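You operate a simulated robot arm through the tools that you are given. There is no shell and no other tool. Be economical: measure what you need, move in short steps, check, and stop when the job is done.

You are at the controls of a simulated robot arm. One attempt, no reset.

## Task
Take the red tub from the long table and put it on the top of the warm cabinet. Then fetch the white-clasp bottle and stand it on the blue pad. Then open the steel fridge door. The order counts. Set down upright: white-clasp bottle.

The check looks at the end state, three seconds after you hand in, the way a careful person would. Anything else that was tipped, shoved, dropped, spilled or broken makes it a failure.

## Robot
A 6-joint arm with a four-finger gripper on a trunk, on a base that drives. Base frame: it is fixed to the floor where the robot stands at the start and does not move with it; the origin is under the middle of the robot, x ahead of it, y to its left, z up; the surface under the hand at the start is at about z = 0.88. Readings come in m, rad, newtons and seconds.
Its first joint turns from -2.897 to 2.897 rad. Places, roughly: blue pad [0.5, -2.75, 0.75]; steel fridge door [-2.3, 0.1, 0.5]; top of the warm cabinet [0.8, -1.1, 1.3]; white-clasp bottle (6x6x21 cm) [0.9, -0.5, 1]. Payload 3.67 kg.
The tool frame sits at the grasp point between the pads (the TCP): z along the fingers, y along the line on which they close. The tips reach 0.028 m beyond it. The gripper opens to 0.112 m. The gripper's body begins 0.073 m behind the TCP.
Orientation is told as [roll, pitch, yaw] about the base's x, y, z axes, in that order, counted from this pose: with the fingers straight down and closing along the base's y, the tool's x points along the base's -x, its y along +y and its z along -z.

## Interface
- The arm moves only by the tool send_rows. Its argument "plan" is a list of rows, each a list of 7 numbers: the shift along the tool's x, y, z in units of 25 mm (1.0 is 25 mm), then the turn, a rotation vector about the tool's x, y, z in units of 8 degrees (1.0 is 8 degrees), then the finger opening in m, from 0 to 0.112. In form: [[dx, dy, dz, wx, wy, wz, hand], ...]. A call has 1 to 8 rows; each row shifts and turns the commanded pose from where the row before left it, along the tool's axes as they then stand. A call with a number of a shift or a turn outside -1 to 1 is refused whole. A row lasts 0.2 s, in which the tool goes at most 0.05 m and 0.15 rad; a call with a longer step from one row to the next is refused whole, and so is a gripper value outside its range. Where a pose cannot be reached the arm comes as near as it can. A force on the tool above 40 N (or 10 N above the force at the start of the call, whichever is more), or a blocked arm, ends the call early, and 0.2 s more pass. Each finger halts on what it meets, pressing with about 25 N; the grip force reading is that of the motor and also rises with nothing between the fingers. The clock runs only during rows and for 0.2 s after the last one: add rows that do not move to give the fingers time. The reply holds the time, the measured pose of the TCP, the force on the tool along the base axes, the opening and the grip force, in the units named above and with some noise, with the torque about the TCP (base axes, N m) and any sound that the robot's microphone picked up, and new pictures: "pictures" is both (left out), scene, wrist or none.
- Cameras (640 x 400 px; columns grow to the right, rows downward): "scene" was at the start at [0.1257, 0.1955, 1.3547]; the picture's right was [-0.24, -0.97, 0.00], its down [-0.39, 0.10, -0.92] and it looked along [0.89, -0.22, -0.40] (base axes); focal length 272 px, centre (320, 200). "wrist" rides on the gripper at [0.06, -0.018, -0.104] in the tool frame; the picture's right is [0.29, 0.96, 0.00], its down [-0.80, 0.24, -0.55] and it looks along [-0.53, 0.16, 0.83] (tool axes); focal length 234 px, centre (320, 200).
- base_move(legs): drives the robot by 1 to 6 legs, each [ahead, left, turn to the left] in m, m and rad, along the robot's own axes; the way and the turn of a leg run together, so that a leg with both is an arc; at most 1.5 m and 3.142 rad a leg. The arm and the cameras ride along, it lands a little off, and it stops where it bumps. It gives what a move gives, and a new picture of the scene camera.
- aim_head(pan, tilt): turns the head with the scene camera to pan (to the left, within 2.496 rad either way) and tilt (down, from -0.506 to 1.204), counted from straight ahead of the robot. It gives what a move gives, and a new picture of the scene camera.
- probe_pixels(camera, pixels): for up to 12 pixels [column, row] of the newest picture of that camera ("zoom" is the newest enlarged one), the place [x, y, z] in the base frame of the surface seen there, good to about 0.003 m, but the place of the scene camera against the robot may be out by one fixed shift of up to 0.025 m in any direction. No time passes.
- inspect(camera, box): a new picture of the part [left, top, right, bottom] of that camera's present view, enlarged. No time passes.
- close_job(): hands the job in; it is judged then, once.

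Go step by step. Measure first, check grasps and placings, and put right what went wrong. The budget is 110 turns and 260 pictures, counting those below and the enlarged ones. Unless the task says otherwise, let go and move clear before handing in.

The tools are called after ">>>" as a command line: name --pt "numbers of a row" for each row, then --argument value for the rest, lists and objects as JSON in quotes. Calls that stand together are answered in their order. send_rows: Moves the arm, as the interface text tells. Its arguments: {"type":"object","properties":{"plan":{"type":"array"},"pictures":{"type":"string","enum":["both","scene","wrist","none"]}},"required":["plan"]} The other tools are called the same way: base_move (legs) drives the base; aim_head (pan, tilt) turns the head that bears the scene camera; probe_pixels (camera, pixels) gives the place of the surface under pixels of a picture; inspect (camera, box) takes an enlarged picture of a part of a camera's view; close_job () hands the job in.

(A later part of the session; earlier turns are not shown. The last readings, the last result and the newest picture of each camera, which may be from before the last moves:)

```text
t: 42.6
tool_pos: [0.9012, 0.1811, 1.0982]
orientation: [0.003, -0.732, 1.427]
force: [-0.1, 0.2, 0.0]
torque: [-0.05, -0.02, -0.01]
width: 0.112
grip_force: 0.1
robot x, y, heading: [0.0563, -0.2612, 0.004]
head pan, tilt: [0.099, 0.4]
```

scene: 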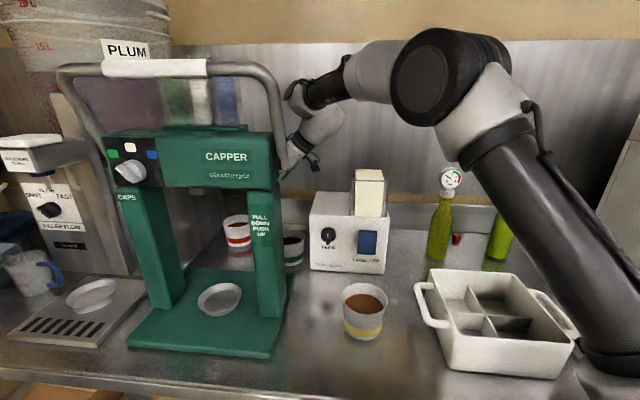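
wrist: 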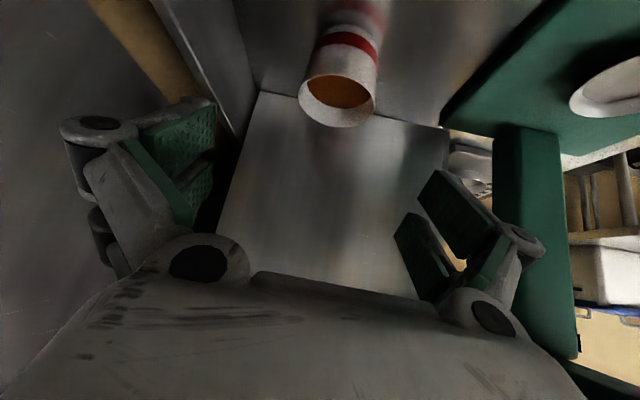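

The forearm is now clear to the right of the capper at (320,90). I'll move to just above the tub at z 1.02.

>>> send_rows --pt "-0.233 0.133 0.91 0 0 0 0.112" --pt "-0.233 0.133 0.91 0 0 0 0.112" --pt "-0.233 0.133 0.91 0 0 0 0.112" --pt "-0.233 0.133 0.91 0 0 0 0.112" --pt "-0.233 0.133 0.91 0 0 0 0.112" --pt "-0.233 0.133 0.91 0 0 0 0.112"

>>> inspect --camera "scene" --box '[220, 40, 420, 200]'

```text
t: 44.0
tool_pos: [0.8965, 0.3, 1.0189]
orientation: [0.002, -0.734, 1.426]
force: [0.5, -0.3, 1.1]
torque: [-0.02, 0.04, 0.03]
width: 0.112
grip_force: 0.0
robot x, y, heading: [0.0578, -0.2611, 0.004]
head pan, tilt: [0.099, 0.4]
```

scene: 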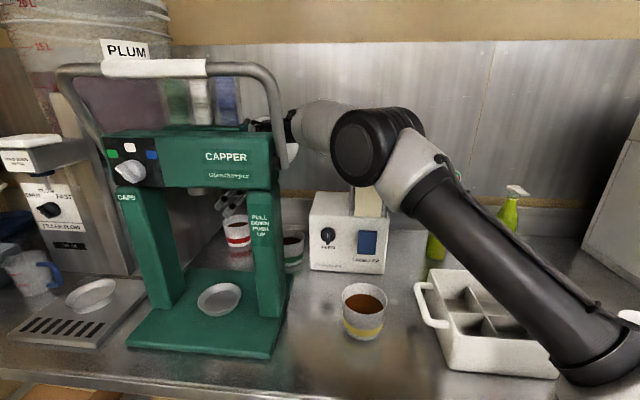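
wrist: 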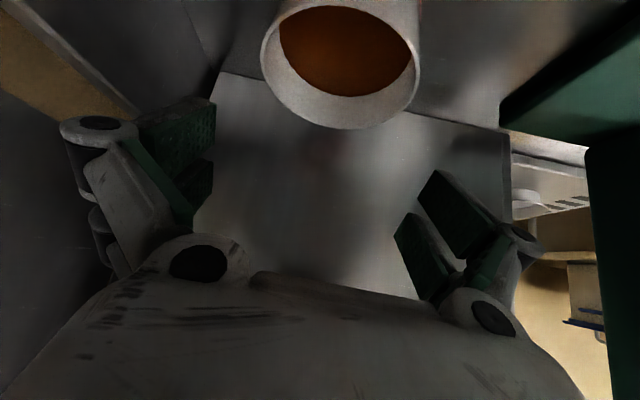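

```text
2.50 times, centred on (320, 120) of scene
```

zoom: 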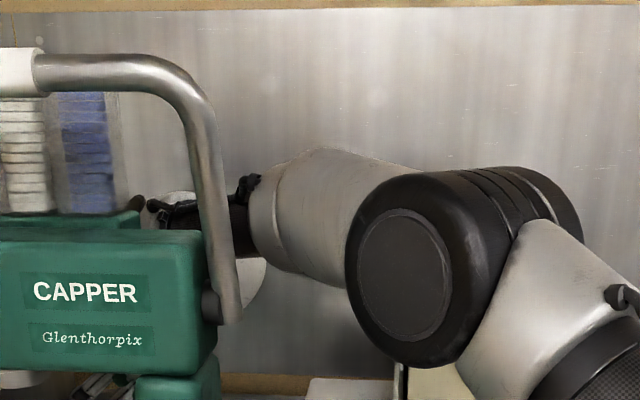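

I'll probe the forearm next to the handle and the elbow's underside against the labeller.

>>> probe_pixels --camera "zoom" --pixels '[[240, 225], [230, 215], [262, 225], [290, 230], [330, 230], [255, 290], [410, 360], [210, 250], [160, 215], [190, 205], [400, 270], [340, 280]]'

>>> probe_pixels --camera "wrist" --pixels '[[262, 55], [418, 60], [340, 127], [290, 110], [390, 110], [340, 60], [275, 20], [415, 25]]'

```text
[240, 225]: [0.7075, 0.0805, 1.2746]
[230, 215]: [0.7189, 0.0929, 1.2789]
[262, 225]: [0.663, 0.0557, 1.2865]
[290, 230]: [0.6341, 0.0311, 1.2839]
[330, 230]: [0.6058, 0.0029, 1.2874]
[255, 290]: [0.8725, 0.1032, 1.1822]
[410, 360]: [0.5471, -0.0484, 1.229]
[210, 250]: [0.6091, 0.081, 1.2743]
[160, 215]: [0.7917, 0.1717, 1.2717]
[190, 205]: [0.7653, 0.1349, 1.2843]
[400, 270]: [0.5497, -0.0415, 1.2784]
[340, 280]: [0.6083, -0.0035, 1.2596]
```

```text
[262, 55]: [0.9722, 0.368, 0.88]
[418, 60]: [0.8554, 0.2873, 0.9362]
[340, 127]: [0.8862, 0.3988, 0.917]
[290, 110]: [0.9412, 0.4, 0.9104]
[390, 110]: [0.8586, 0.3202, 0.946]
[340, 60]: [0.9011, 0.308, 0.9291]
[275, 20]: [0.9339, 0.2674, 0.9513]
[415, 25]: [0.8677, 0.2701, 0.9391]
```

The forearm's side is only ~1.5 cm from the capper's back corner, while the label-holder side has ~6 cm. Turning the heading to ~92° and tilting to 45° centres it, so I'll do that here above the tub.

>>> send_rows --pt "0 0 0 -0.418 -0.19 -0.465 0.112" --pt "0 0 0 -0.418 -0.19 -0.465 0.112"

>>> inspect --camera "scene" --box '[220, 40, 420, 200]'

>>> probe_pixels --camera "zoom" --pixels '[[240, 225], [240, 240], [262, 225], [290, 230], [255, 290], [235, 250], [245, 210], [425, 360], [435, 385], [445, 390]]'

```text
t: 44.6
tool_pos: [0.8948, 0.3003, 1.0195]
orientation: [-0.003, -0.784, 1.605]
force: [0.2, 0.7, 0.1]
torque: [-0.02, -0.04, -0.02]
width: 0.112
grip_force: 0.0
robot x, y, heading: [0.055, -0.2576, -0.003]
head pan, tilt: [0.099, 0.4]
```

scene: 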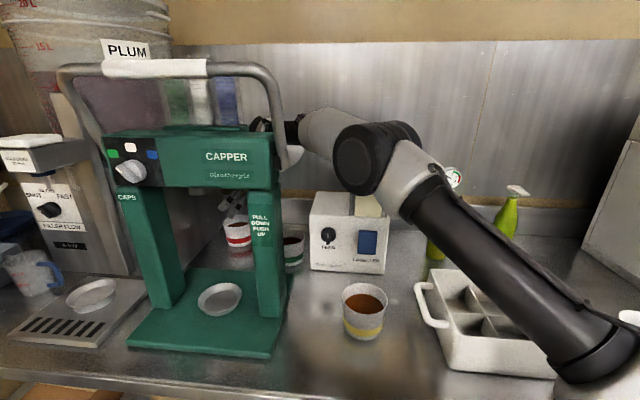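
wrist: 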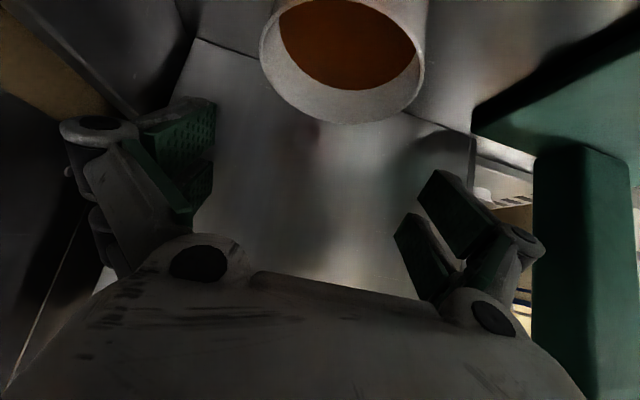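

```text
2.50 times, centred on (320, 120) of scene
```

zoom: 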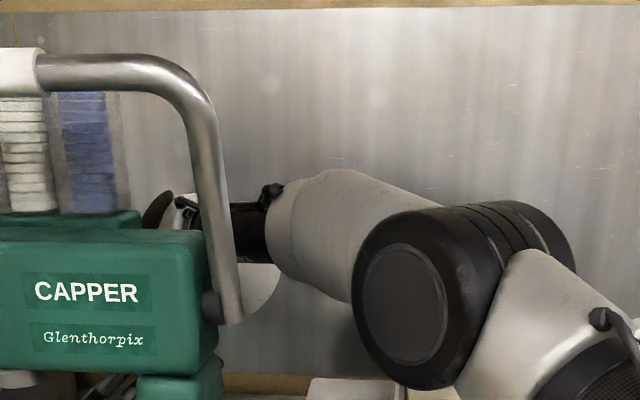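

```text
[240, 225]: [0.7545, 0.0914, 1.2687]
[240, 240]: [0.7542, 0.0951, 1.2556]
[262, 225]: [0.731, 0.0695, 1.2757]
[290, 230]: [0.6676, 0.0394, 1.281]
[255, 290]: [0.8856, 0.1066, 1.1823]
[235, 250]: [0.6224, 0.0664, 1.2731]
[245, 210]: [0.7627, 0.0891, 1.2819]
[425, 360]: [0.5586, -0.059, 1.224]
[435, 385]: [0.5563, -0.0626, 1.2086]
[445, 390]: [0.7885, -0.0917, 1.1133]
```

The gap to the capper corner is now ~3 cm and the tub sits centred between the fingers. I'll descend straight down to z 0.932.

>>> send_rows --pt "0.615 -0.03 0.615 0 0 0 0.112" --pt "0.615 -0.03 0.615 0 0 0 0.112" --pt "0.615 -0.03 0.615 0 0 0 0.112"

>>> inspect --camera "scene" --box '[220, 60, 420, 220]'

```text
t: 45.4
tool_pos: [0.8998, 0.3007, 0.9541]
orientation: [-0.005, -0.785, 1.606]
force: [-0.8, -0.6, 0.6]
torque: [-0.03, -0.05, 0.01]
width: 0.1119
grip_force: 0.0
robot x, y, heading: [0.0561, -0.2566, 0.007]
head pan, tilt: [0.099, 0.4]
```

scene: 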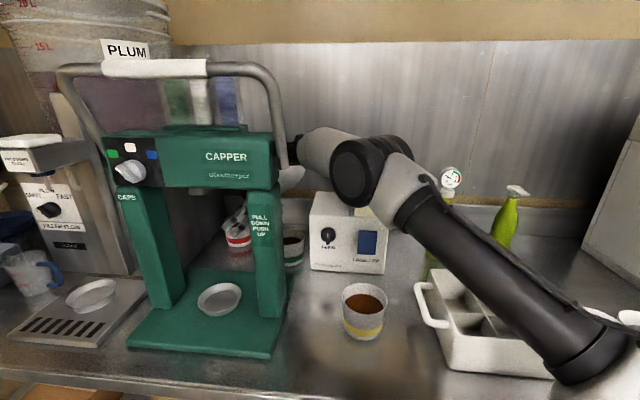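
wrist: 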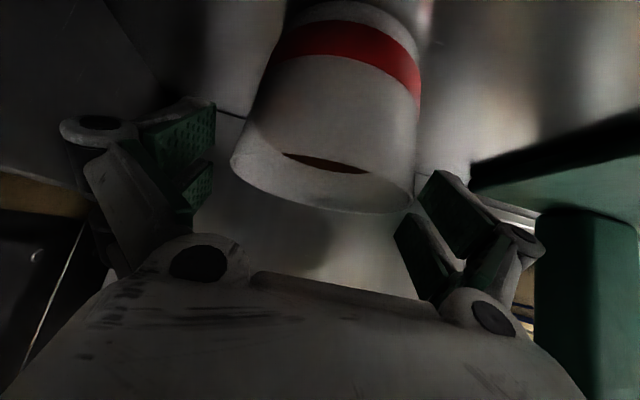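

```text
2.50 times, centred on (320, 140) of scene
```

zoom: 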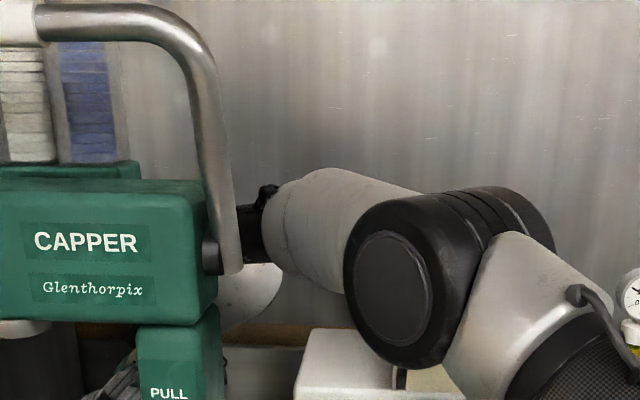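

The tub is centred between the pads at around column 325. I'll go down another 2.2 cm, then close.

>>> send_rows --pt "0.64 0.05 0.6 0 0 0 0.112" --pt "0 0 0 0 0 0 0.112" --pictures "wrist"

>>> send_rows --pt "0 0 0 0 0 0 0.095" --pt "0 0 0 0 0 0 0.085" --pt "0 0 0 0 0 0 0.075" --pt "0 0 0 0 0 0 0.072" --pt "0 0 0 0 0 0 0.07"

```text
t: 46.0
tool_pos: [0.898, 0.2996, 0.9315]
orientation: [-0.003, -0.785, 1.606]
force: [-0.2, -0.5, 0.0]
torque: [-0.01, 0.02, 0.0]
width: 0.1121
grip_force: 0.0
robot x, y, heading: [0.0529, -0.2582, -0.0]
head pan, tilt: [0.099, 0.4]
```

wrist: 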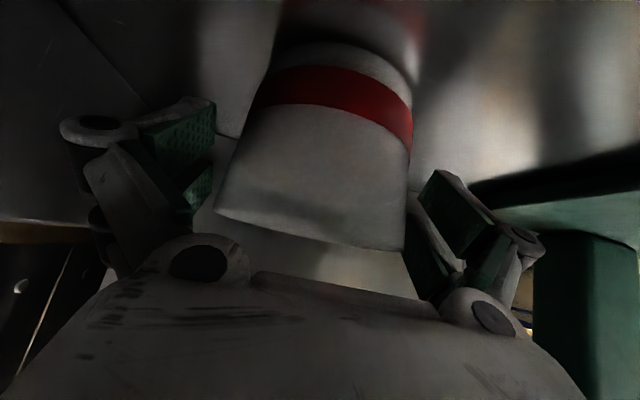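

```text
t: 47.2
tool_pos: [0.8977, 0.2993, 0.9313]
orientation: [-0.005, -0.785, 1.608]
force: [0.9, -0.4, 2.1]
torque: [-0.02, 0.01, -0.01]
width: 0.0876
grip_force: 24.2
robot x, y, heading: [0.055, -0.2584, 0.002]
head pan, tilt: [0.099, 0.4]
```

scene: 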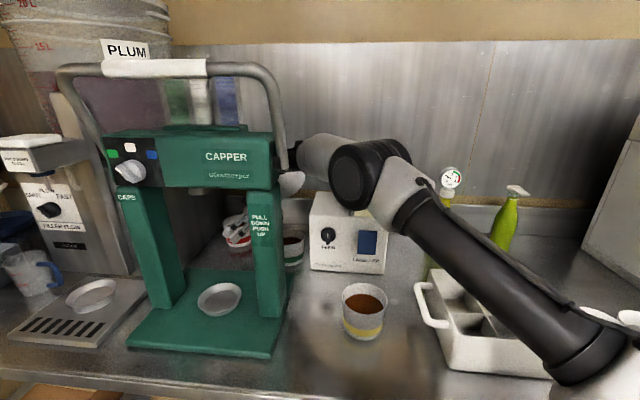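
wrist: 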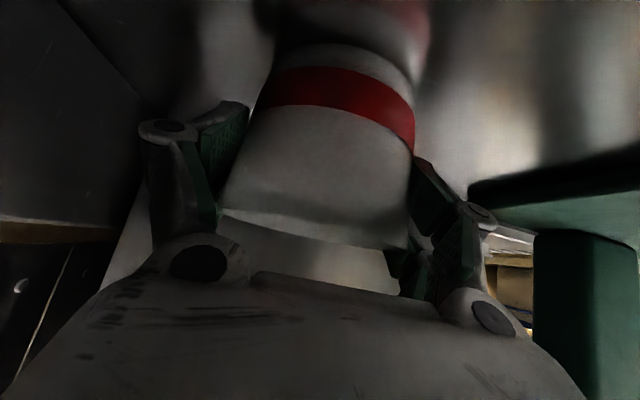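

The grip holds at 0.0876 m with 24 N. I'll lift gently straight up and check.

>>> send_rows --pt "-0.2 0 -0.2 0 0 0 0.07" --pt "-0.4 0 -0.4 0 0 0 0.07" --pt "-0.5 0 -0.5 0 0 0 0.07" --pt "-0.5 0 -0.5 0 0 0 0.07" --pt "-0.5 0 -0.5 0 0 0 0.07"

```text
t: 48.4
tool_pos: [0.8973, 0.3009, 1.0065]
orientation: [-0.004, -0.785, 1.604]
force: [-0.3, -0.3, -3.4]
torque: [0.02, 0.04, 0.0]
width: 0.0876
grip_force: 24.9
robot x, y, heading: [0.0554, -0.2613, 0.003]
head pan, tilt: [0.099, 0.4]
```

scene: 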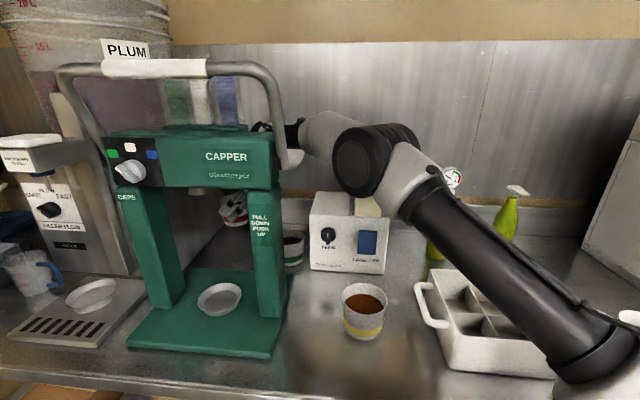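
wrist: 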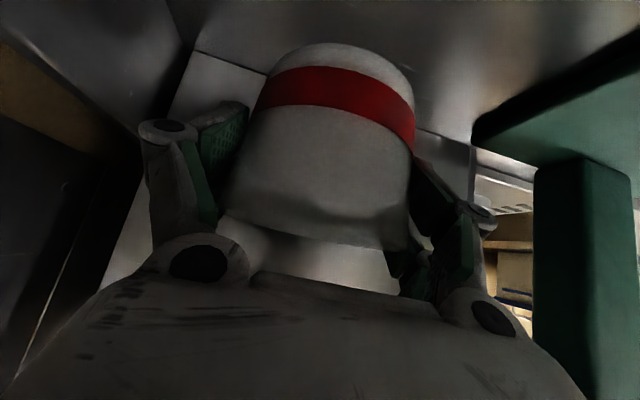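

Lifted cleanly (weight ~3.4 N). I'll back out along the tool axis, up and to the right, over the green cup and labeller.

>>> send_rows --pt "0.04 0.02 -0.5 0 0 0 0.07" --pt "0.08 0.02 -0.85 0 0 0 0.07" --pt "0.08 0.02 -0.85 0 0 0 0.07" --pt "0.08 0.02 -0.85 0 0 0 0.07" --pt "0.08 0.02 -0.85 0 0 0 0.07" --pt "0.08 0.02 -0.85 0 0 0 0.07" --pt "0.04 0 -0.85 0 0 0 0.07" --pt "0 0 -0.85 0 0 0 0.07"

```text
t: 50.2
tool_pos: [0.8973, 0.1781, 1.1119]
orientation: [-0.002, -0.786, 1.603]
force: [0.6, 0.0, -3.2]
torque: [0.01, 0.0, 0.05]
width: 0.0873
grip_force: 25.0
robot x, y, heading: [0.0554, -0.2663, -0.006]
head pan, tilt: [0.099, 0.4]
```

scene: 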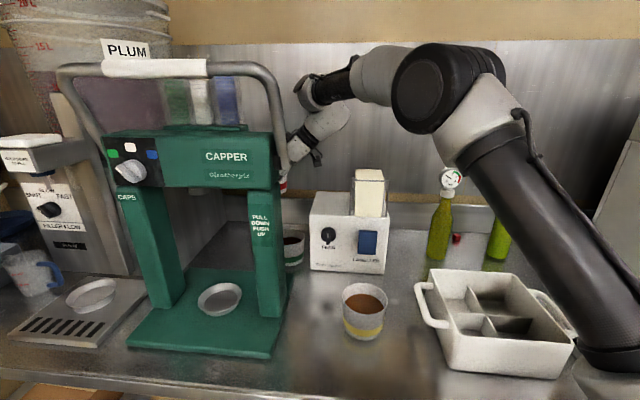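
wrist: 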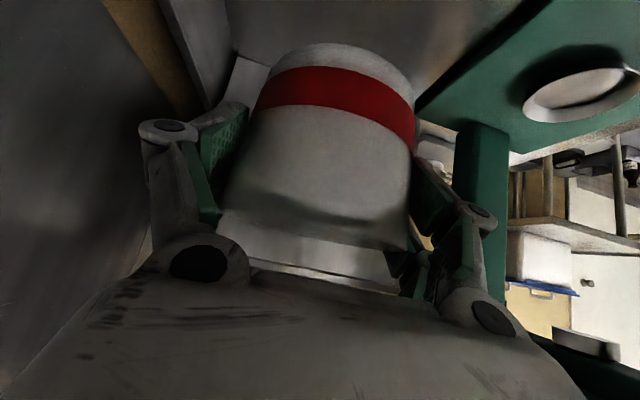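

Clear so far. I'll continue up and right to z≈1.27, above the label holder.

>>> send_rows --pt "-0.145 0.17 -0.9 0 0 0 0.07" --pt "-0.145 0.17 -0.98 0 0 0 0.07" --pt "-0.145 0.17 -0.98 0 0 0 0.07" --pt "-0.145 0.17 -0.98 0 0 0 0.07" --pt "-0.145 0.17 -0.98 0 0 0 0.07" --pt "-0.145 0.17 -0.98 0 0 0 0.07" --pt "-0.145 0.17 -0.98 0 0 0 0.07" --pt "-0.145 0.17 -0.9 0 0 0 0.07" --pictures "scene"

```text
t: 52.0
tool_pos: [0.8664, 0.0621, 1.2677]
orientation: [-0.002, -0.787, 1.605]
force: [-0.4, -0.1, -2.3]
torque: [0.0, -0.01, 0.03]
width: 0.0873
grip_force: 24.8
robot x, y, heading: [0.0549, -0.2586, 0.0]
head pan, tilt: [0.099, 0.4]
```

scene: 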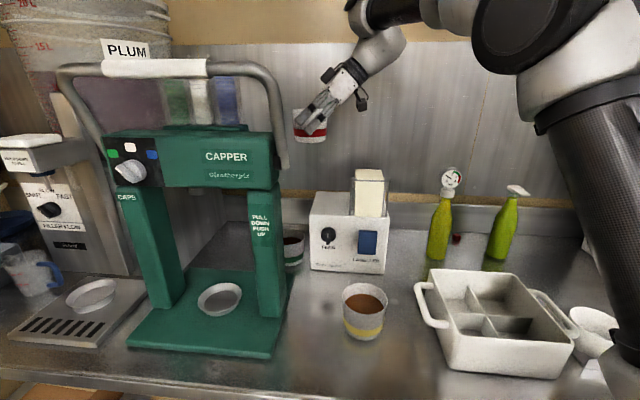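

The tub hangs level at (310,125). I'll draw it back to (0.70,-0.10,1.30), clear of everything.

>>> send_rows --pt "0.4 0.8 -0.65 0 0 0 0.07" --pt "0.43 0.87 -0.68 0 0 0 0.07" --pt "0.43 0.87 -0.68 0 0 0 0.07" --pt "0.43 0.87 -0.68 0 0 0 0.07" --pt "0.43 0.87 -0.68 0 0 0 0.07" --pt "0.43 0.87 -0.68 0 0 0 0.07" --pt "0.43 0.87 -0.68 0 0 0 0.07" --pt "0.4 0.8 -0.65 0 0 0 0.07" --pictures "none"

>>> send_rows --pt "0 0 0 0.706 0 0.708 0.07" --pt "0 0 0 0.706 0 0.708 0.07" --pt "0 0 0 0.706 0 0.708 0.07" --pt "0 0 0 0.706 0 0.708 0.07" --pt "0 0 0 0.706 0 0.708 0.07" --pt "0 0 0 0.706 0 0.708 0.07" --pictures "scene"

```text
t: 53.8
tool_pos: [0.7004, -0.0989, 1.3036]
orientation: [-0.004, -0.785, 1.604]
force: [1.2, 0.1, -4.0]
torque: [0.01, 0.03, 0.03]
width: 0.0872
grip_force: 25.0
robot x, y, heading: [0.0554, -0.2581, -0.002]
head pan, tilt: [0.099, 0.4]
```

```text
t: 55.2
tool_pos: [0.7004, -0.0984, 1.303]
orientation: [-0.004, -0.787, 0.767]
force: [1.2, -0.1, -3.1]
torque: [0.0, 0.04, 0.02]
width: 0.0874
grip_force: 24.9
robot x, y, heading: [0.0529, -0.2595, -0.004]
head pan, tilt: [0.099, 0.4]
```

scene: 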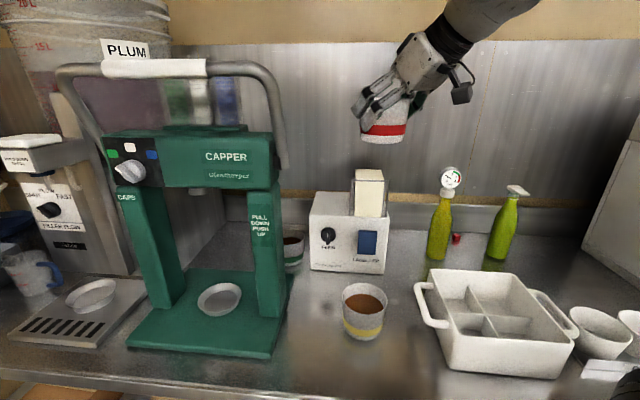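

Turning well, tub still upright. I'll finish the turn to heading 0 and raise to z≈1.43 for the cabinet top.

>>> send_rows --pt "-0.6 0 -0.6 0.706 0 0.708 0.07" --pt "-0.6 0 -0.6 0.706 0 0.708 0.07" --pt "-0.6 0 -0.6 0.706 0 0.708 0.07" --pt "-0.6 0 -0.6 0.706 0 0.708 0.07" --pt "-0.6 0 -0.6 0.706 0 0.708 0.07" --pt "-0.6 0 -0.6 0.35 0 0.355 0.07" --pictures "none"

>>> base_move --legs '[[-0.25, 0, 0], [0, -0.75, 0]]'

>>> aim_head --pan -0.3 --tilt 0.1

```text
t: 56.6
tool_pos: [0.702, -0.0994, 1.4295]
orientation: [0.002, -0.788, -0.006]
force: [0.4, -0.3, -2.9]
torque: [-0.03, -0.03, -0.01]
width: 0.0874
grip_force: 24.5
robot x, y, heading: [0.0561, -0.2584, 0.001]
head pan, tilt: [0.099, 0.4]
```

```text
t: 62.1
tool_pos: [0.4522, -0.8594, 1.4297]
orientation: [0.0, -0.788, -0.01]
force: [-0.8, 0.0, -3.0]
torque: [0.03, 0.02, 0.03]
width: 0.0874
grip_force: 24.7
robot x, y, heading: [-0.197, -1.0151, -0.005]
head pan, tilt: [0.099, 0.4]
```

scene: 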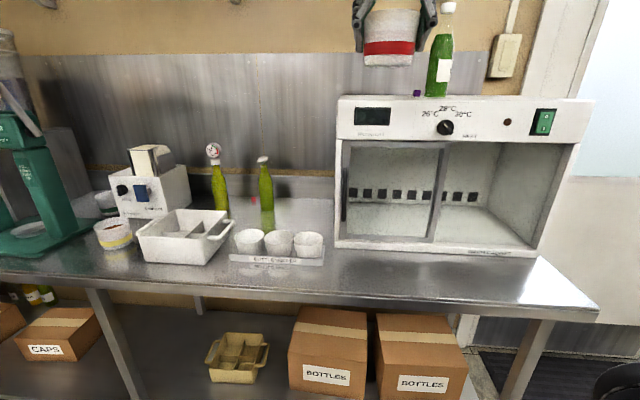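

```text
t: 62.9
tool_pos: [0.4513, -0.8588, 1.4294]
orientation: [0.0, -0.786, -0.009]
force: [0.1, -0.1, -1.4]
torque: [0.0, 0.0, 0.0]
width: 0.0873
grip_force: 24.7
robot x, y, heading: [-0.196, -1.0175, -0.007]
head pan, tilt: [-0.3, 0.099]
```

scene: 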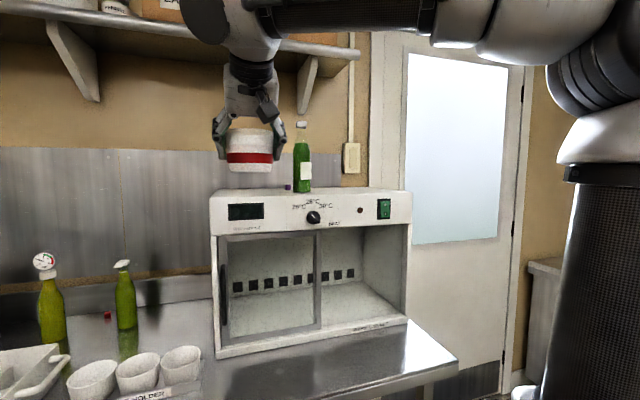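

I'll probe the cabinet top, the bottle and cube standing on it, and the shelf above.

>>> probe_pixels --camera "scene" --pixels '[[215, 193], [260, 190], [350, 189], [408, 191], [302, 190], [302, 165], [288, 188], [250, 192], [340, 54], [305, 85], [75, 70], [390, 187]]'

>>> inspect --camera "scene" --box '[190, 100, 430, 240]'

```text
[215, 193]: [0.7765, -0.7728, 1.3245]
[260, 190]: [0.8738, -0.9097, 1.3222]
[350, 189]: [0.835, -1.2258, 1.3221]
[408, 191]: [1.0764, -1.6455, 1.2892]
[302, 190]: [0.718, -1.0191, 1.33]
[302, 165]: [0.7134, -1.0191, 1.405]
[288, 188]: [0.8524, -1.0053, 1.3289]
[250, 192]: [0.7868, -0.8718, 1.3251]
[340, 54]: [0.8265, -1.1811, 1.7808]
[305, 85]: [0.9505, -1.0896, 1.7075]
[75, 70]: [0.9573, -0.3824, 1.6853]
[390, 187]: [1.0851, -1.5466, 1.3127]
```

```text
2.67 times, centred on (310, 170) of scene
```

zoom: 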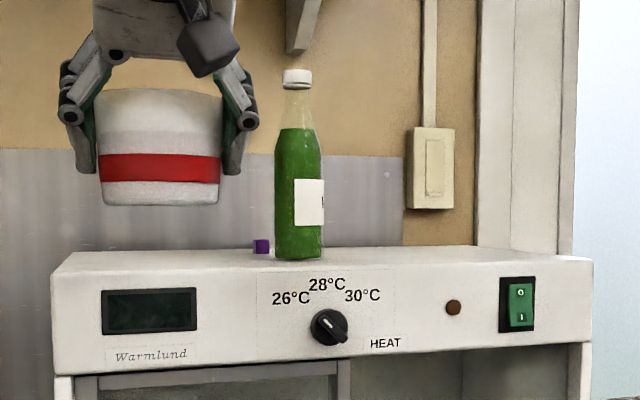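

The top is at z≈1.313; a bottle at (0.745,-1.02) and a cube at (0.86,-1.0) stand on it. I'll place the tub on the free right part near (0.80,-1.21): shift the base right and move the arm over in front first.

>>> base_move --legs '[[0, -0.195, 0]]'

>>> send_rows --pt "-0.403 -0.897 0.404 0 0 0 0.07" --pt "-0.403 -0.897 0.404 0 0 0 0.07" --pt "-0.403 -0.897 0.404 0 0 0 0.07" --pt "-0.403 -0.897 0.404 0 0 0 0.07" --pt "-0.403 -0.897 0.404 0 0 0 0.07" --pt "-0.403 -0.897 0.404 0 0 0 0.07" --pt "-0.403 -0.897 0.404 0 0 0 0.07" --pictures "scene"

```text
t: 64.5
tool_pos: [0.4513, -1.0546, 1.4285]
orientation: [0.001, -0.787, -0.01]
force: [-0.6, -1.2, -2.4]
torque: [0.01, 0.04, 0.04]
width: 0.0871
grip_force: 24.7
robot x, y, heading: [-0.1981, -1.2089, -0.002]
head pan, tilt: [-0.3, 0.099]
```

scene: 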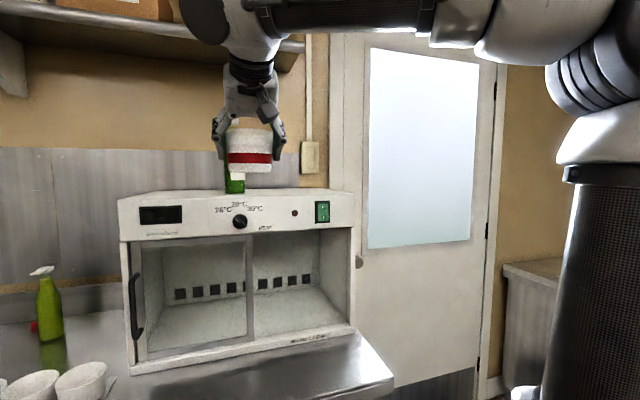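

```text
t: 66.1
tool_pos: [0.5499, -1.2118, 1.4293]
orientation: [0.001, -0.786, -0.01]
force: [-0.1, 0.0, -2.5]
torque: [-0.02, -0.02, -0.02]
width: 0.0874
grip_force: 24.9
robot x, y, heading: [-0.1955, -1.2116, -0.0]
head pan, tilt: [-0.3, 0.099]
```

scene: 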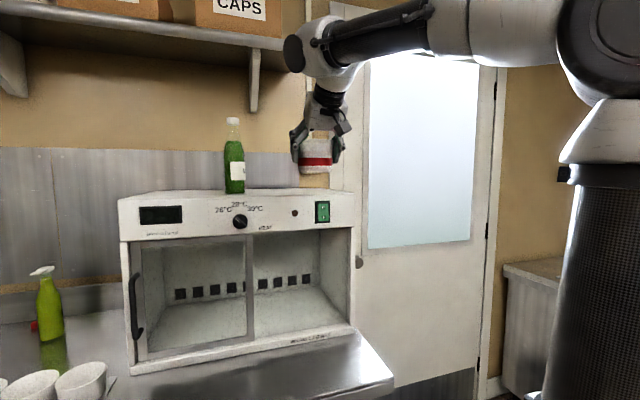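

The tub hangs at (315,165) in front of the cabinet. I'll check where the cabinet's right edge is before driving in.

>>> probe_pixels --camera "scene" --pixels '[[350, 197], [345, 191], [310, 190], [270, 190], [122, 200], [236, 192], [235, 160], [314, 170]]'

>>> base_move --legs '[[0.24, 0, 0]]'

```text
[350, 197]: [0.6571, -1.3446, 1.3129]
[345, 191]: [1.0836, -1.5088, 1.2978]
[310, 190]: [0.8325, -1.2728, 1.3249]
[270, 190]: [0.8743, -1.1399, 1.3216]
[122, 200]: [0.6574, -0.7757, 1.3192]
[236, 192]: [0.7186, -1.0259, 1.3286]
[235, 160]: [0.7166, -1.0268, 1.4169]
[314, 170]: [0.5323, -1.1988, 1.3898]
```

```text
t: 67.9
tool_pos: [0.7887, -1.2141, 1.4289]
orientation: [0.001, -0.787, -0.011]
force: [0.3, 0.3, -1.7]
torque: [0.01, -0.01, 0.01]
width: 0.0874
grip_force: 25.3
robot x, y, heading: [0.044, -1.2137, -0.008]
head pan, tilt: [-0.3, 0.099]
```

scene: 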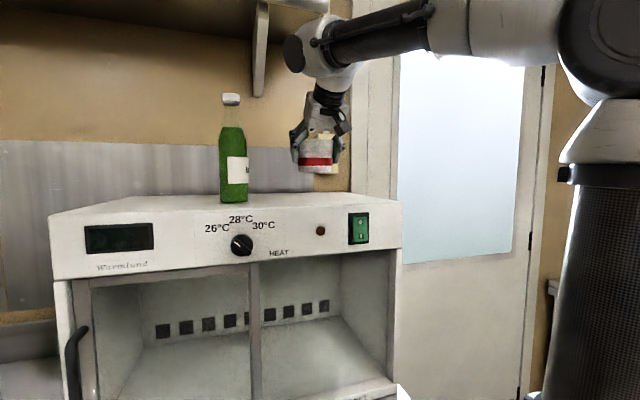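

The tub is over the cabinet top with the bottle well to the left. I'll lower it in decreasing steps.

>>> send_rows --pt "0.5 0 0.5 0 0 0 0.07" --pt "0.5 0 0.5 0 0 0 0.07" --pt "0.35 0 0.35 0 0 0 0.07" --pt "0.1 0 0.1 0 0 0 0.07" --pictures "both"

>>> inspect --camera "scene" --box '[240, 100, 400, 230]'

```text
t: 68.9
tool_pos: [0.7888, -1.2135, 1.3772]
orientation: [0.001, -0.786, -0.01]
force: [0.3, 0.4, -1.9]
torque: [0.04, -0.03, -0.01]
width: 0.0872
grip_force: 24.7
robot x, y, heading: [0.0464, -1.2184, -0.007]
head pan, tilt: [-0.3, 0.099]
```

scene: 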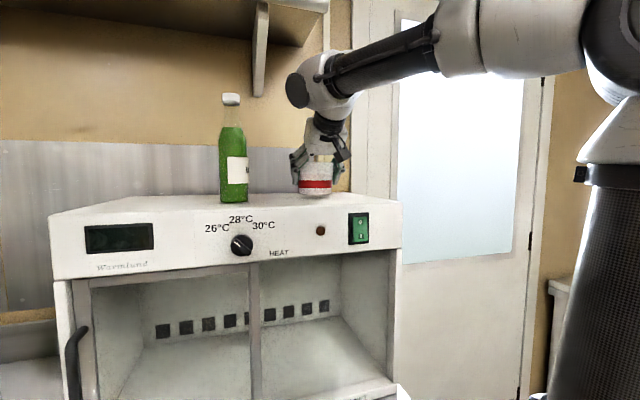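
wrist: 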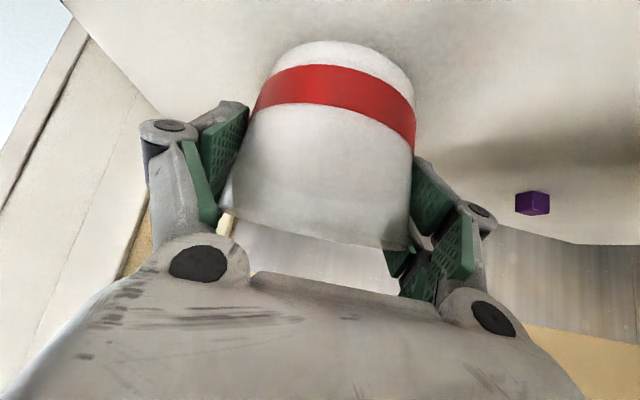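

```text
3.08 times, centred on (320, 165) of scene
```

zoom: 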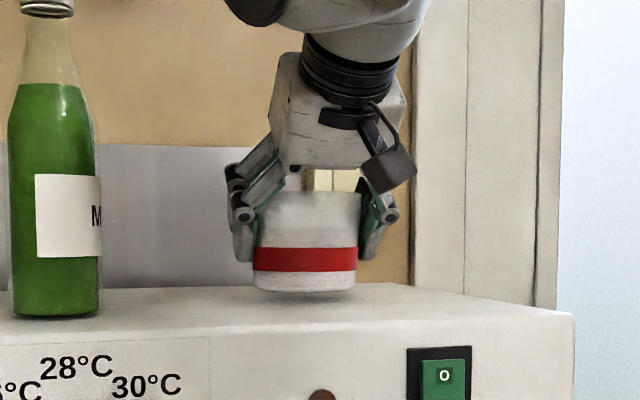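

Nearly down. I'll get the true top height from the wrist camera.

>>> probe_pixels --camera "wrist" --pixels '[[460, 100], [330, 30], [220, 60], [530, 100], [330, 45], [265, 80]]'

>>> send_rows --pt "0.1 0 0.1 0 0 0 0.07" --pt "0.1 0 0.1 0 0 0 0.07" --pictures "none"

```text
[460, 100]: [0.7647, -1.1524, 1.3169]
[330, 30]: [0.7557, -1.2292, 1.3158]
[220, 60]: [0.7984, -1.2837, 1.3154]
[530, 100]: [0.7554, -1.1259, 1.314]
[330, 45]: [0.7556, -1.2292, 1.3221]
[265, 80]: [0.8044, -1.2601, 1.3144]
```

```text
t: 69.5
tool_pos: [0.7893, -1.215, 1.3717]
orientation: [0.002, -0.787, -0.009]
force: [-0.6, -0.4, -2.4]
torque: [0.0, -0.01, -0.01]
width: 0.0875
grip_force: 25.4
robot x, y, heading: [0.0426, -1.2151, -0.005]
head pan, tilt: [-0.3, 0.099]
```

The top is at 1.315, so contact is due near TCP 1.3685. I'll take two more small steps.

>>> send_rows --pt "0.08 0 0.08 0 0 0 0.07" --pt "0.06 0 0.06 0 0 0 0.07" --pt "0 0 0 0 0 0 0.07" --pictures "wrist"

```text
t: 70.3
tool_pos: [0.789, -1.2144, 1.3655]
orientation: [0.003, -0.789, -0.01]
force: [1.1, 1.0, 13.8]
torque: [0.0, -0.04, -0.24]
width: 0.088
grip_force: 24.8
robot x, y, heading: [0.0433, -1.2148, -0.006]
head pan, tilt: [-0.3, 0.099]
```

wrist: 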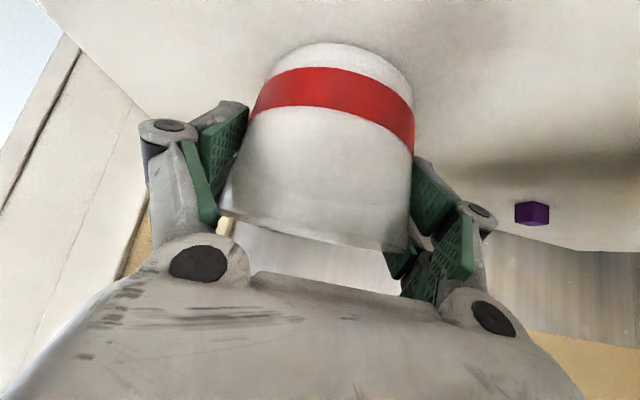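

Contact shows at 13.8 N. I'll ease up a hair, open fully, then rise straight up off the tub.

>>> send_rows --pt "-0.04 0 -0.04 0 0 0 0.07" --pt "0 0 0 0 0 0 0.092" --pt "0 0 0 0 0 0 0.1" --pt "0 0 0 0 0 0 0.112" --pt "0 0 0 0 0 0 0.112" --pictures "wrist"

>>> send_rows --pt "-0.5 0 -0.5 0 0 0 0.112" --pt "-0.6 0 -0.6 0 0 0 0.112" --pt "-0.6 0 -0.6 0 0 0 0.112" --pt "-0.6 0 -0.6 0 0 0 0.112" --pt "-0.6 0 -0.6 0 0 0 0.112" --pictures "both"

```text
t: 71.5
tool_pos: [0.7891, -1.2141, 1.3669]
orientation: [0.002, -0.786, -0.01]
force: [0.9, 0.3, -0.6]
torque: [-0.04, 0.01, -0.01]
width: 0.112
grip_force: 0.1
robot x, y, heading: [0.0407, -1.211, -0.007]
head pan, tilt: [-0.3, 0.099]
```

wrist: 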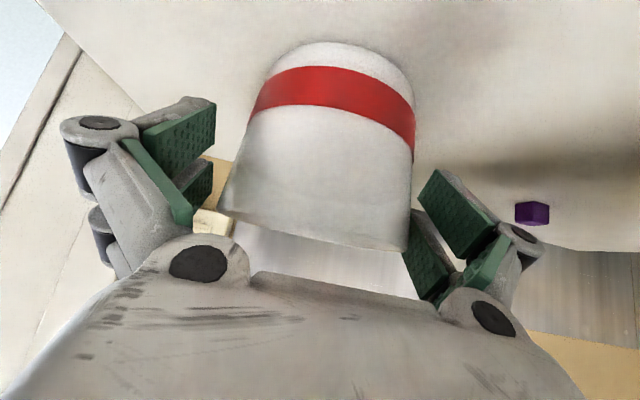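

```text
t: 72.7
tool_pos: [0.7884, -1.2152, 1.47]
orientation: [0.003, -0.787, -0.01]
force: [0.3, 0.9, 0.4]
torque: [-0.01, -0.01, 0.01]
width: 0.1119
grip_force: 0.1
robot x, y, heading: [0.0422, -1.2095, -0.006]
head pan, tilt: [-0.3, 0.099]
```

scene: 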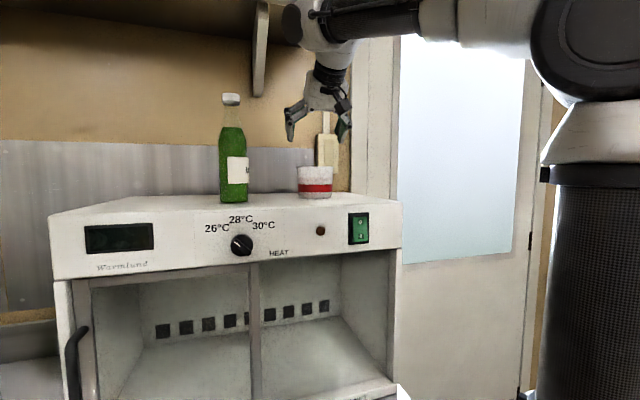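
wrist: 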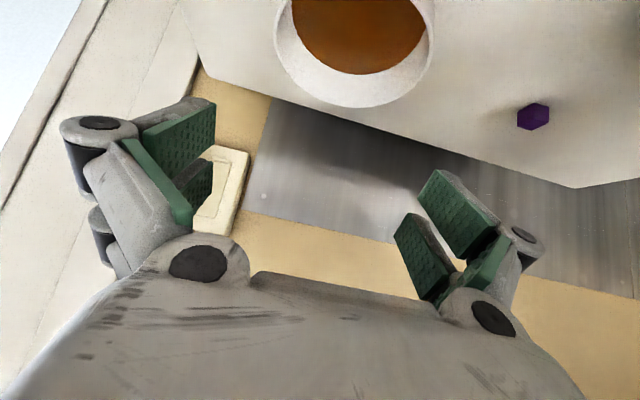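

The tub stands upright on the cabinet at (315,183). Next is the bottle: I'll back off and drive left to face it.

>>> base_move --legs '[[-0.28, 0, 0], [0, 0.71, 0.006]]'

>>> aim_head --pan 0.0 --tilt 0.4

```text
t: 78.2
tool_pos: [0.5064, -0.4882, 1.469]
orientation: [-0.001, -0.788, 0.001]
force: [-0.6, 0.1, 0.8]
torque: [0.02, 0.0, 0.01]
width: 0.112
grip_force: 0.0
robot x, y, heading: [-0.2396, -0.4951, 0.013]
head pan, tilt: [-0.3, 0.099]
```

scene: 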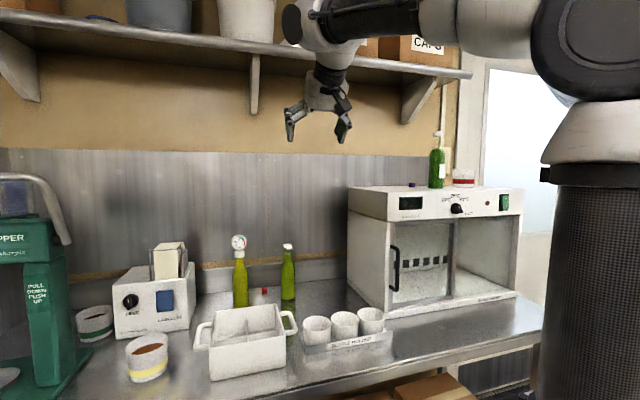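

```text
t: 79.0
tool_pos: [0.506, -0.4886, 1.4688]
orientation: [0.001, -0.786, 0.003]
force: [0.1, 0.4, 0.0]
torque: [0.01, 0.02, -0.03]
width: 0.1122
grip_force: 0.1
robot x, y, heading: [-0.2408, -0.4998, 0.009]
head pan, tilt: [0.0, 0.4]
```

scene: 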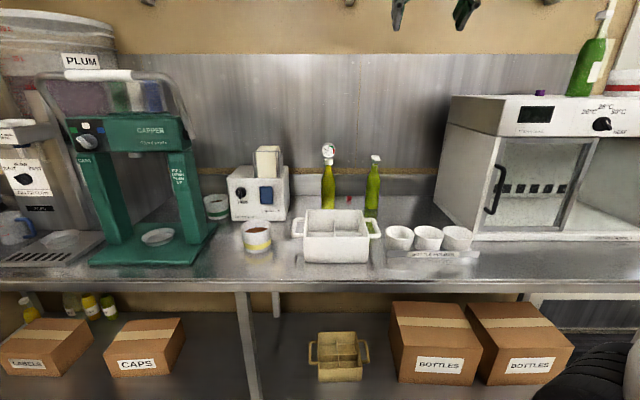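

I'll drive forward and lower the tool to see the bottle with the wrist camera.

>>> base_move --legs '[[0.26, 0, -0.01]]'

>>> send_rows --pt "0.6 0 0.6 0 0 0 0.112" --pt "0.7 0 0.7 0 0 0 0.112" --pt "0.7 0 0.7 0 0 0 0.112" --pt "0.7 0 0.7 0 0 0 0.112" --pt "0.7 0 0.7 0 0 0 0.112" --pt "0.7 0 0.7 0 0 0 0.112" --pt "0.7 0 0.7 0 0 0 0.112" --pt "0.7 0 0.7 0 0 0 0.112"

```text
t: 80.8
tool_pos: [0.767, -0.4929, 1.4689]
orientation: [0.003, -0.789, -0.007]
force: [-0.7, -1.5, 0.0]
torque: [0.02, 0.04, 0.02]
width: 0.1122
grip_force: 0.1
robot x, y, heading: [0.0224, -0.4923, -0.006]
head pan, tilt: [0.0, 0.4]
```

scene: 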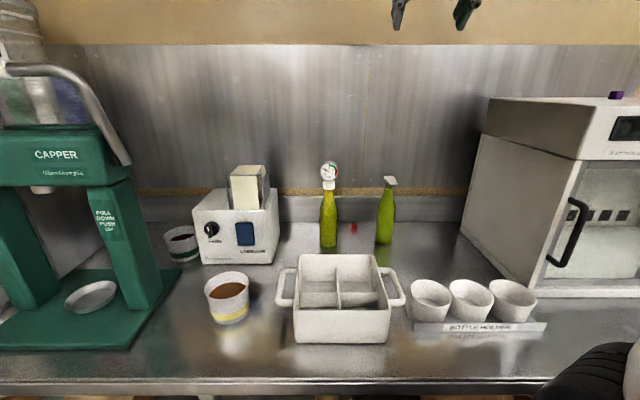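

```text
t: 82.6
tool_pos: [0.7679, -0.4929, 1.2747]
orientation: [0.001, -0.787, -0.006]
force: [0.6, -0.1, -0.3]
torque: [0.06, 0.03, -0.01]
width: 0.1122
grip_force: 0.0
robot x, y, heading: [0.0228, -0.4942, -0.005]
head pan, tilt: [0.0, 0.4]
```

scene: 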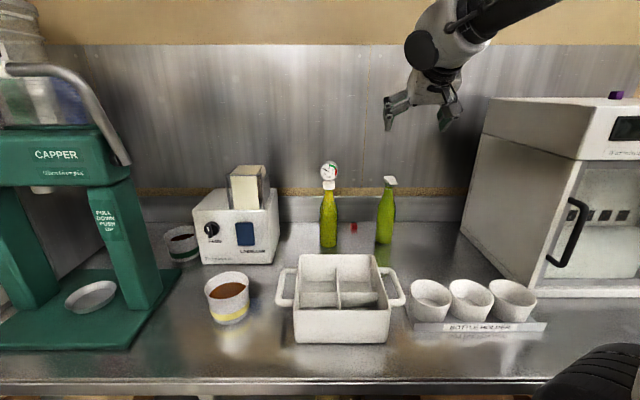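
wrist: 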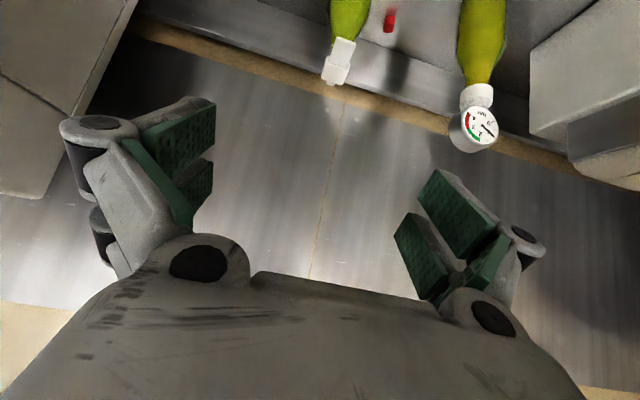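

The wrist camera sees the white clasp at (338,62) and the green body at (348,20). I'll probe them.

>>> probe_pixels --camera "wrist" --pixels '[[345, 42], [335, 72], [328, 75], [350, 50], [346, 25], [332, 15], [366, 15], [348, 8], [390, 20], [475, 95], [470, 125], [480, 40]]'

>>> inspect --camera "scene" --box '[300, 150, 460, 260]'

>>> probe_pixels --camera "zoom" --pixels '[[340, 230], [345, 330], [345, 365], [300, 250], [388, 250], [350, 120], [370, 125], [345, 180], [220, 460]]'

>>> probe_pixels --camera "scene" --pixels '[[340, 260], [398, 295], [375, 258], [345, 345], [432, 285], [340, 225]]'

```text
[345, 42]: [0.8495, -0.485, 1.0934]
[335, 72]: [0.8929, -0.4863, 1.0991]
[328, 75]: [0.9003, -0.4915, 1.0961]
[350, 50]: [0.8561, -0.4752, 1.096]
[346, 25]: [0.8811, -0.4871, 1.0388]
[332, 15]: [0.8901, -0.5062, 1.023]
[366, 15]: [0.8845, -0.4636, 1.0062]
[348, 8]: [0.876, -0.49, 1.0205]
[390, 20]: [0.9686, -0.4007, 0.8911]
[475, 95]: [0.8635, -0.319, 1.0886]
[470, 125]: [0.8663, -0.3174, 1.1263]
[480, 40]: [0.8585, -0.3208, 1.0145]
```

```text
3.64 times, centred on (380, 205) of scene
```

zoom: 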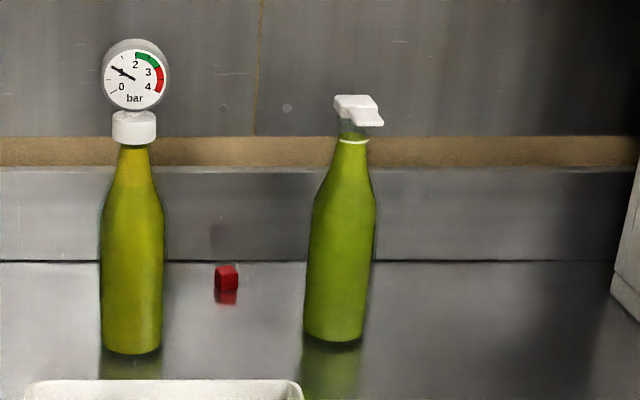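

```text
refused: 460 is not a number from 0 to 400
```

```text
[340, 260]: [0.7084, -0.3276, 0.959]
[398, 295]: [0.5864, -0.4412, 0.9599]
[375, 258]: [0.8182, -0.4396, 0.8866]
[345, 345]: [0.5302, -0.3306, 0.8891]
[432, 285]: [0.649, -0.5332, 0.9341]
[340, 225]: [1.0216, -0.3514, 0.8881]
```

The bottle stands at about (0.90,-0.486), body 6 cm, with its clasp lever pointing at me at z≈1.09. I'll grip the body from a flatter angle (60° tilt) below the lever; first tilt, then drop to the pre-grasp.

>>> send_rows --pt "0 0 0 0 -0.94 0 0.112" --pt "0 0 0 0 -0.94 0 0.112" --pt "0.905 0.027 0.522 0 0 0 0.112" --pt "0.905 0.027 0.522 0 0 0 0.112" --pt "0.905 0.027 0.522 0 0 0 0.112" --pt "0.905 0.027 0.522 0 0 0 0.112" --pt "0.905 0.027 0.522 0 0 0 0.112" --pt "0.905 0.027 0.522 0 0 0 0.112"

```text
t: 84.4
tool_pos: [0.767, -0.486, 1.1197]
orientation: [-0.003, -1.048, -0.009]
force: [0.1, -0.8, 0.0]
torque: [0.01, 0.03, 0.01]
width: 0.1119
grip_force: 0.0
robot x, y, heading: [0.0191, -0.4938, -0.004]
head pan, tilt: [0.0, 0.4]
```

scene: 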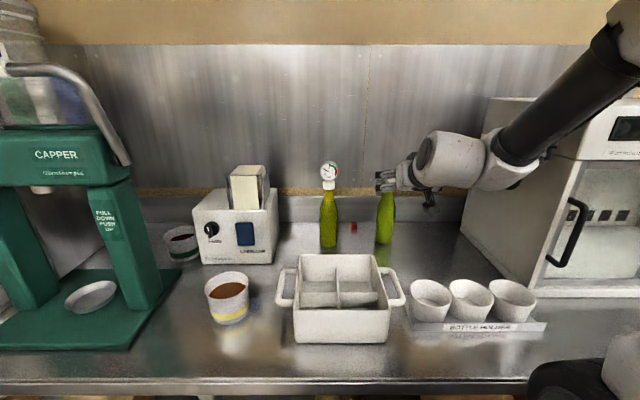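
wrist: 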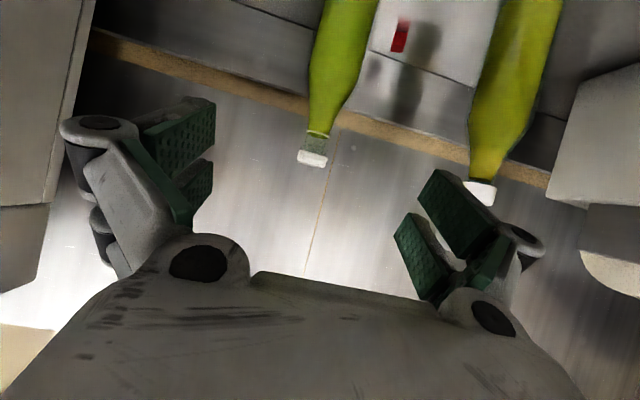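

The view is clear: bottle body at (340,60), clasp at (312,158). I'll probe it again from closer.

>>> probe_pixels --camera "wrist" --pixels '[[330, 85], [312, 85], [357, 85], [340, 40], [318, 40], [366, 40], [345, 8], [317, 135], [312, 160], [300, 155]]'

```text
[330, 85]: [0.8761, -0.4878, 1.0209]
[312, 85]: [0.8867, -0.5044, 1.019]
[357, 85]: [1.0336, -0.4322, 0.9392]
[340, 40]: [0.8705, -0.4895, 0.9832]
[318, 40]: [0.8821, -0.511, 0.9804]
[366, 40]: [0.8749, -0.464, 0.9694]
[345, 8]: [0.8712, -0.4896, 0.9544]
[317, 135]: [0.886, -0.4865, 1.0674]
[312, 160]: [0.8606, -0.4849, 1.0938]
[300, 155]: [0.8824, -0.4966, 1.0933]
```

Bottle centre is (0.90,-0.4885). I'll lower to 1.04, then slide in along the tool axis.

>>> send_rows --pt "0.9 -0.03 0.57 0 0 0 0.112" --pt "0.9 -0.03 0.57 0 0 0 0.112" --pt "0.9 -0.03 0.57 0 0 0 0.112" --pt "0 0 0.9 0 0 0 0.112" --pt "0 0 0.9 0 0 0 0.112" --pt "0 0 0.9 0 0 0 0.112"

```text
t: 85.8
tool_pos: [0.8388, -0.4456, 1.0055]
orientation: [-0.002, -1.049, -0.012]
force: [-1.1, -0.2, 0.2]
torque: [0.01, 0.01, -0.02]
width: 0.1118
grip_force: 0.0
out of reach, approached as far as the arm can: row 1, 2, 3, 4, 5, 6
robot x, y, heading: [0.0225, -0.4952, -0.006]
head pan, tilt: [0.0, 0.4]
```

scene: 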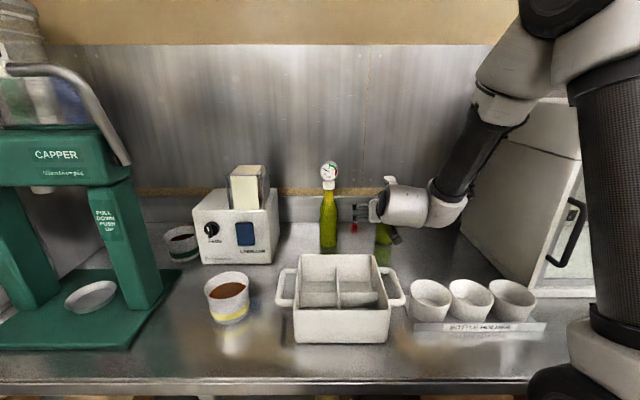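
wrist: 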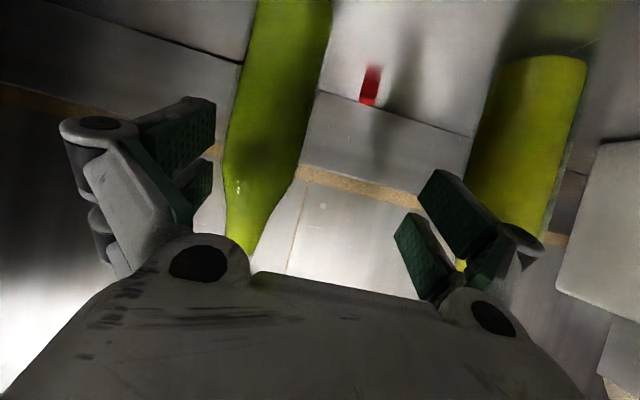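

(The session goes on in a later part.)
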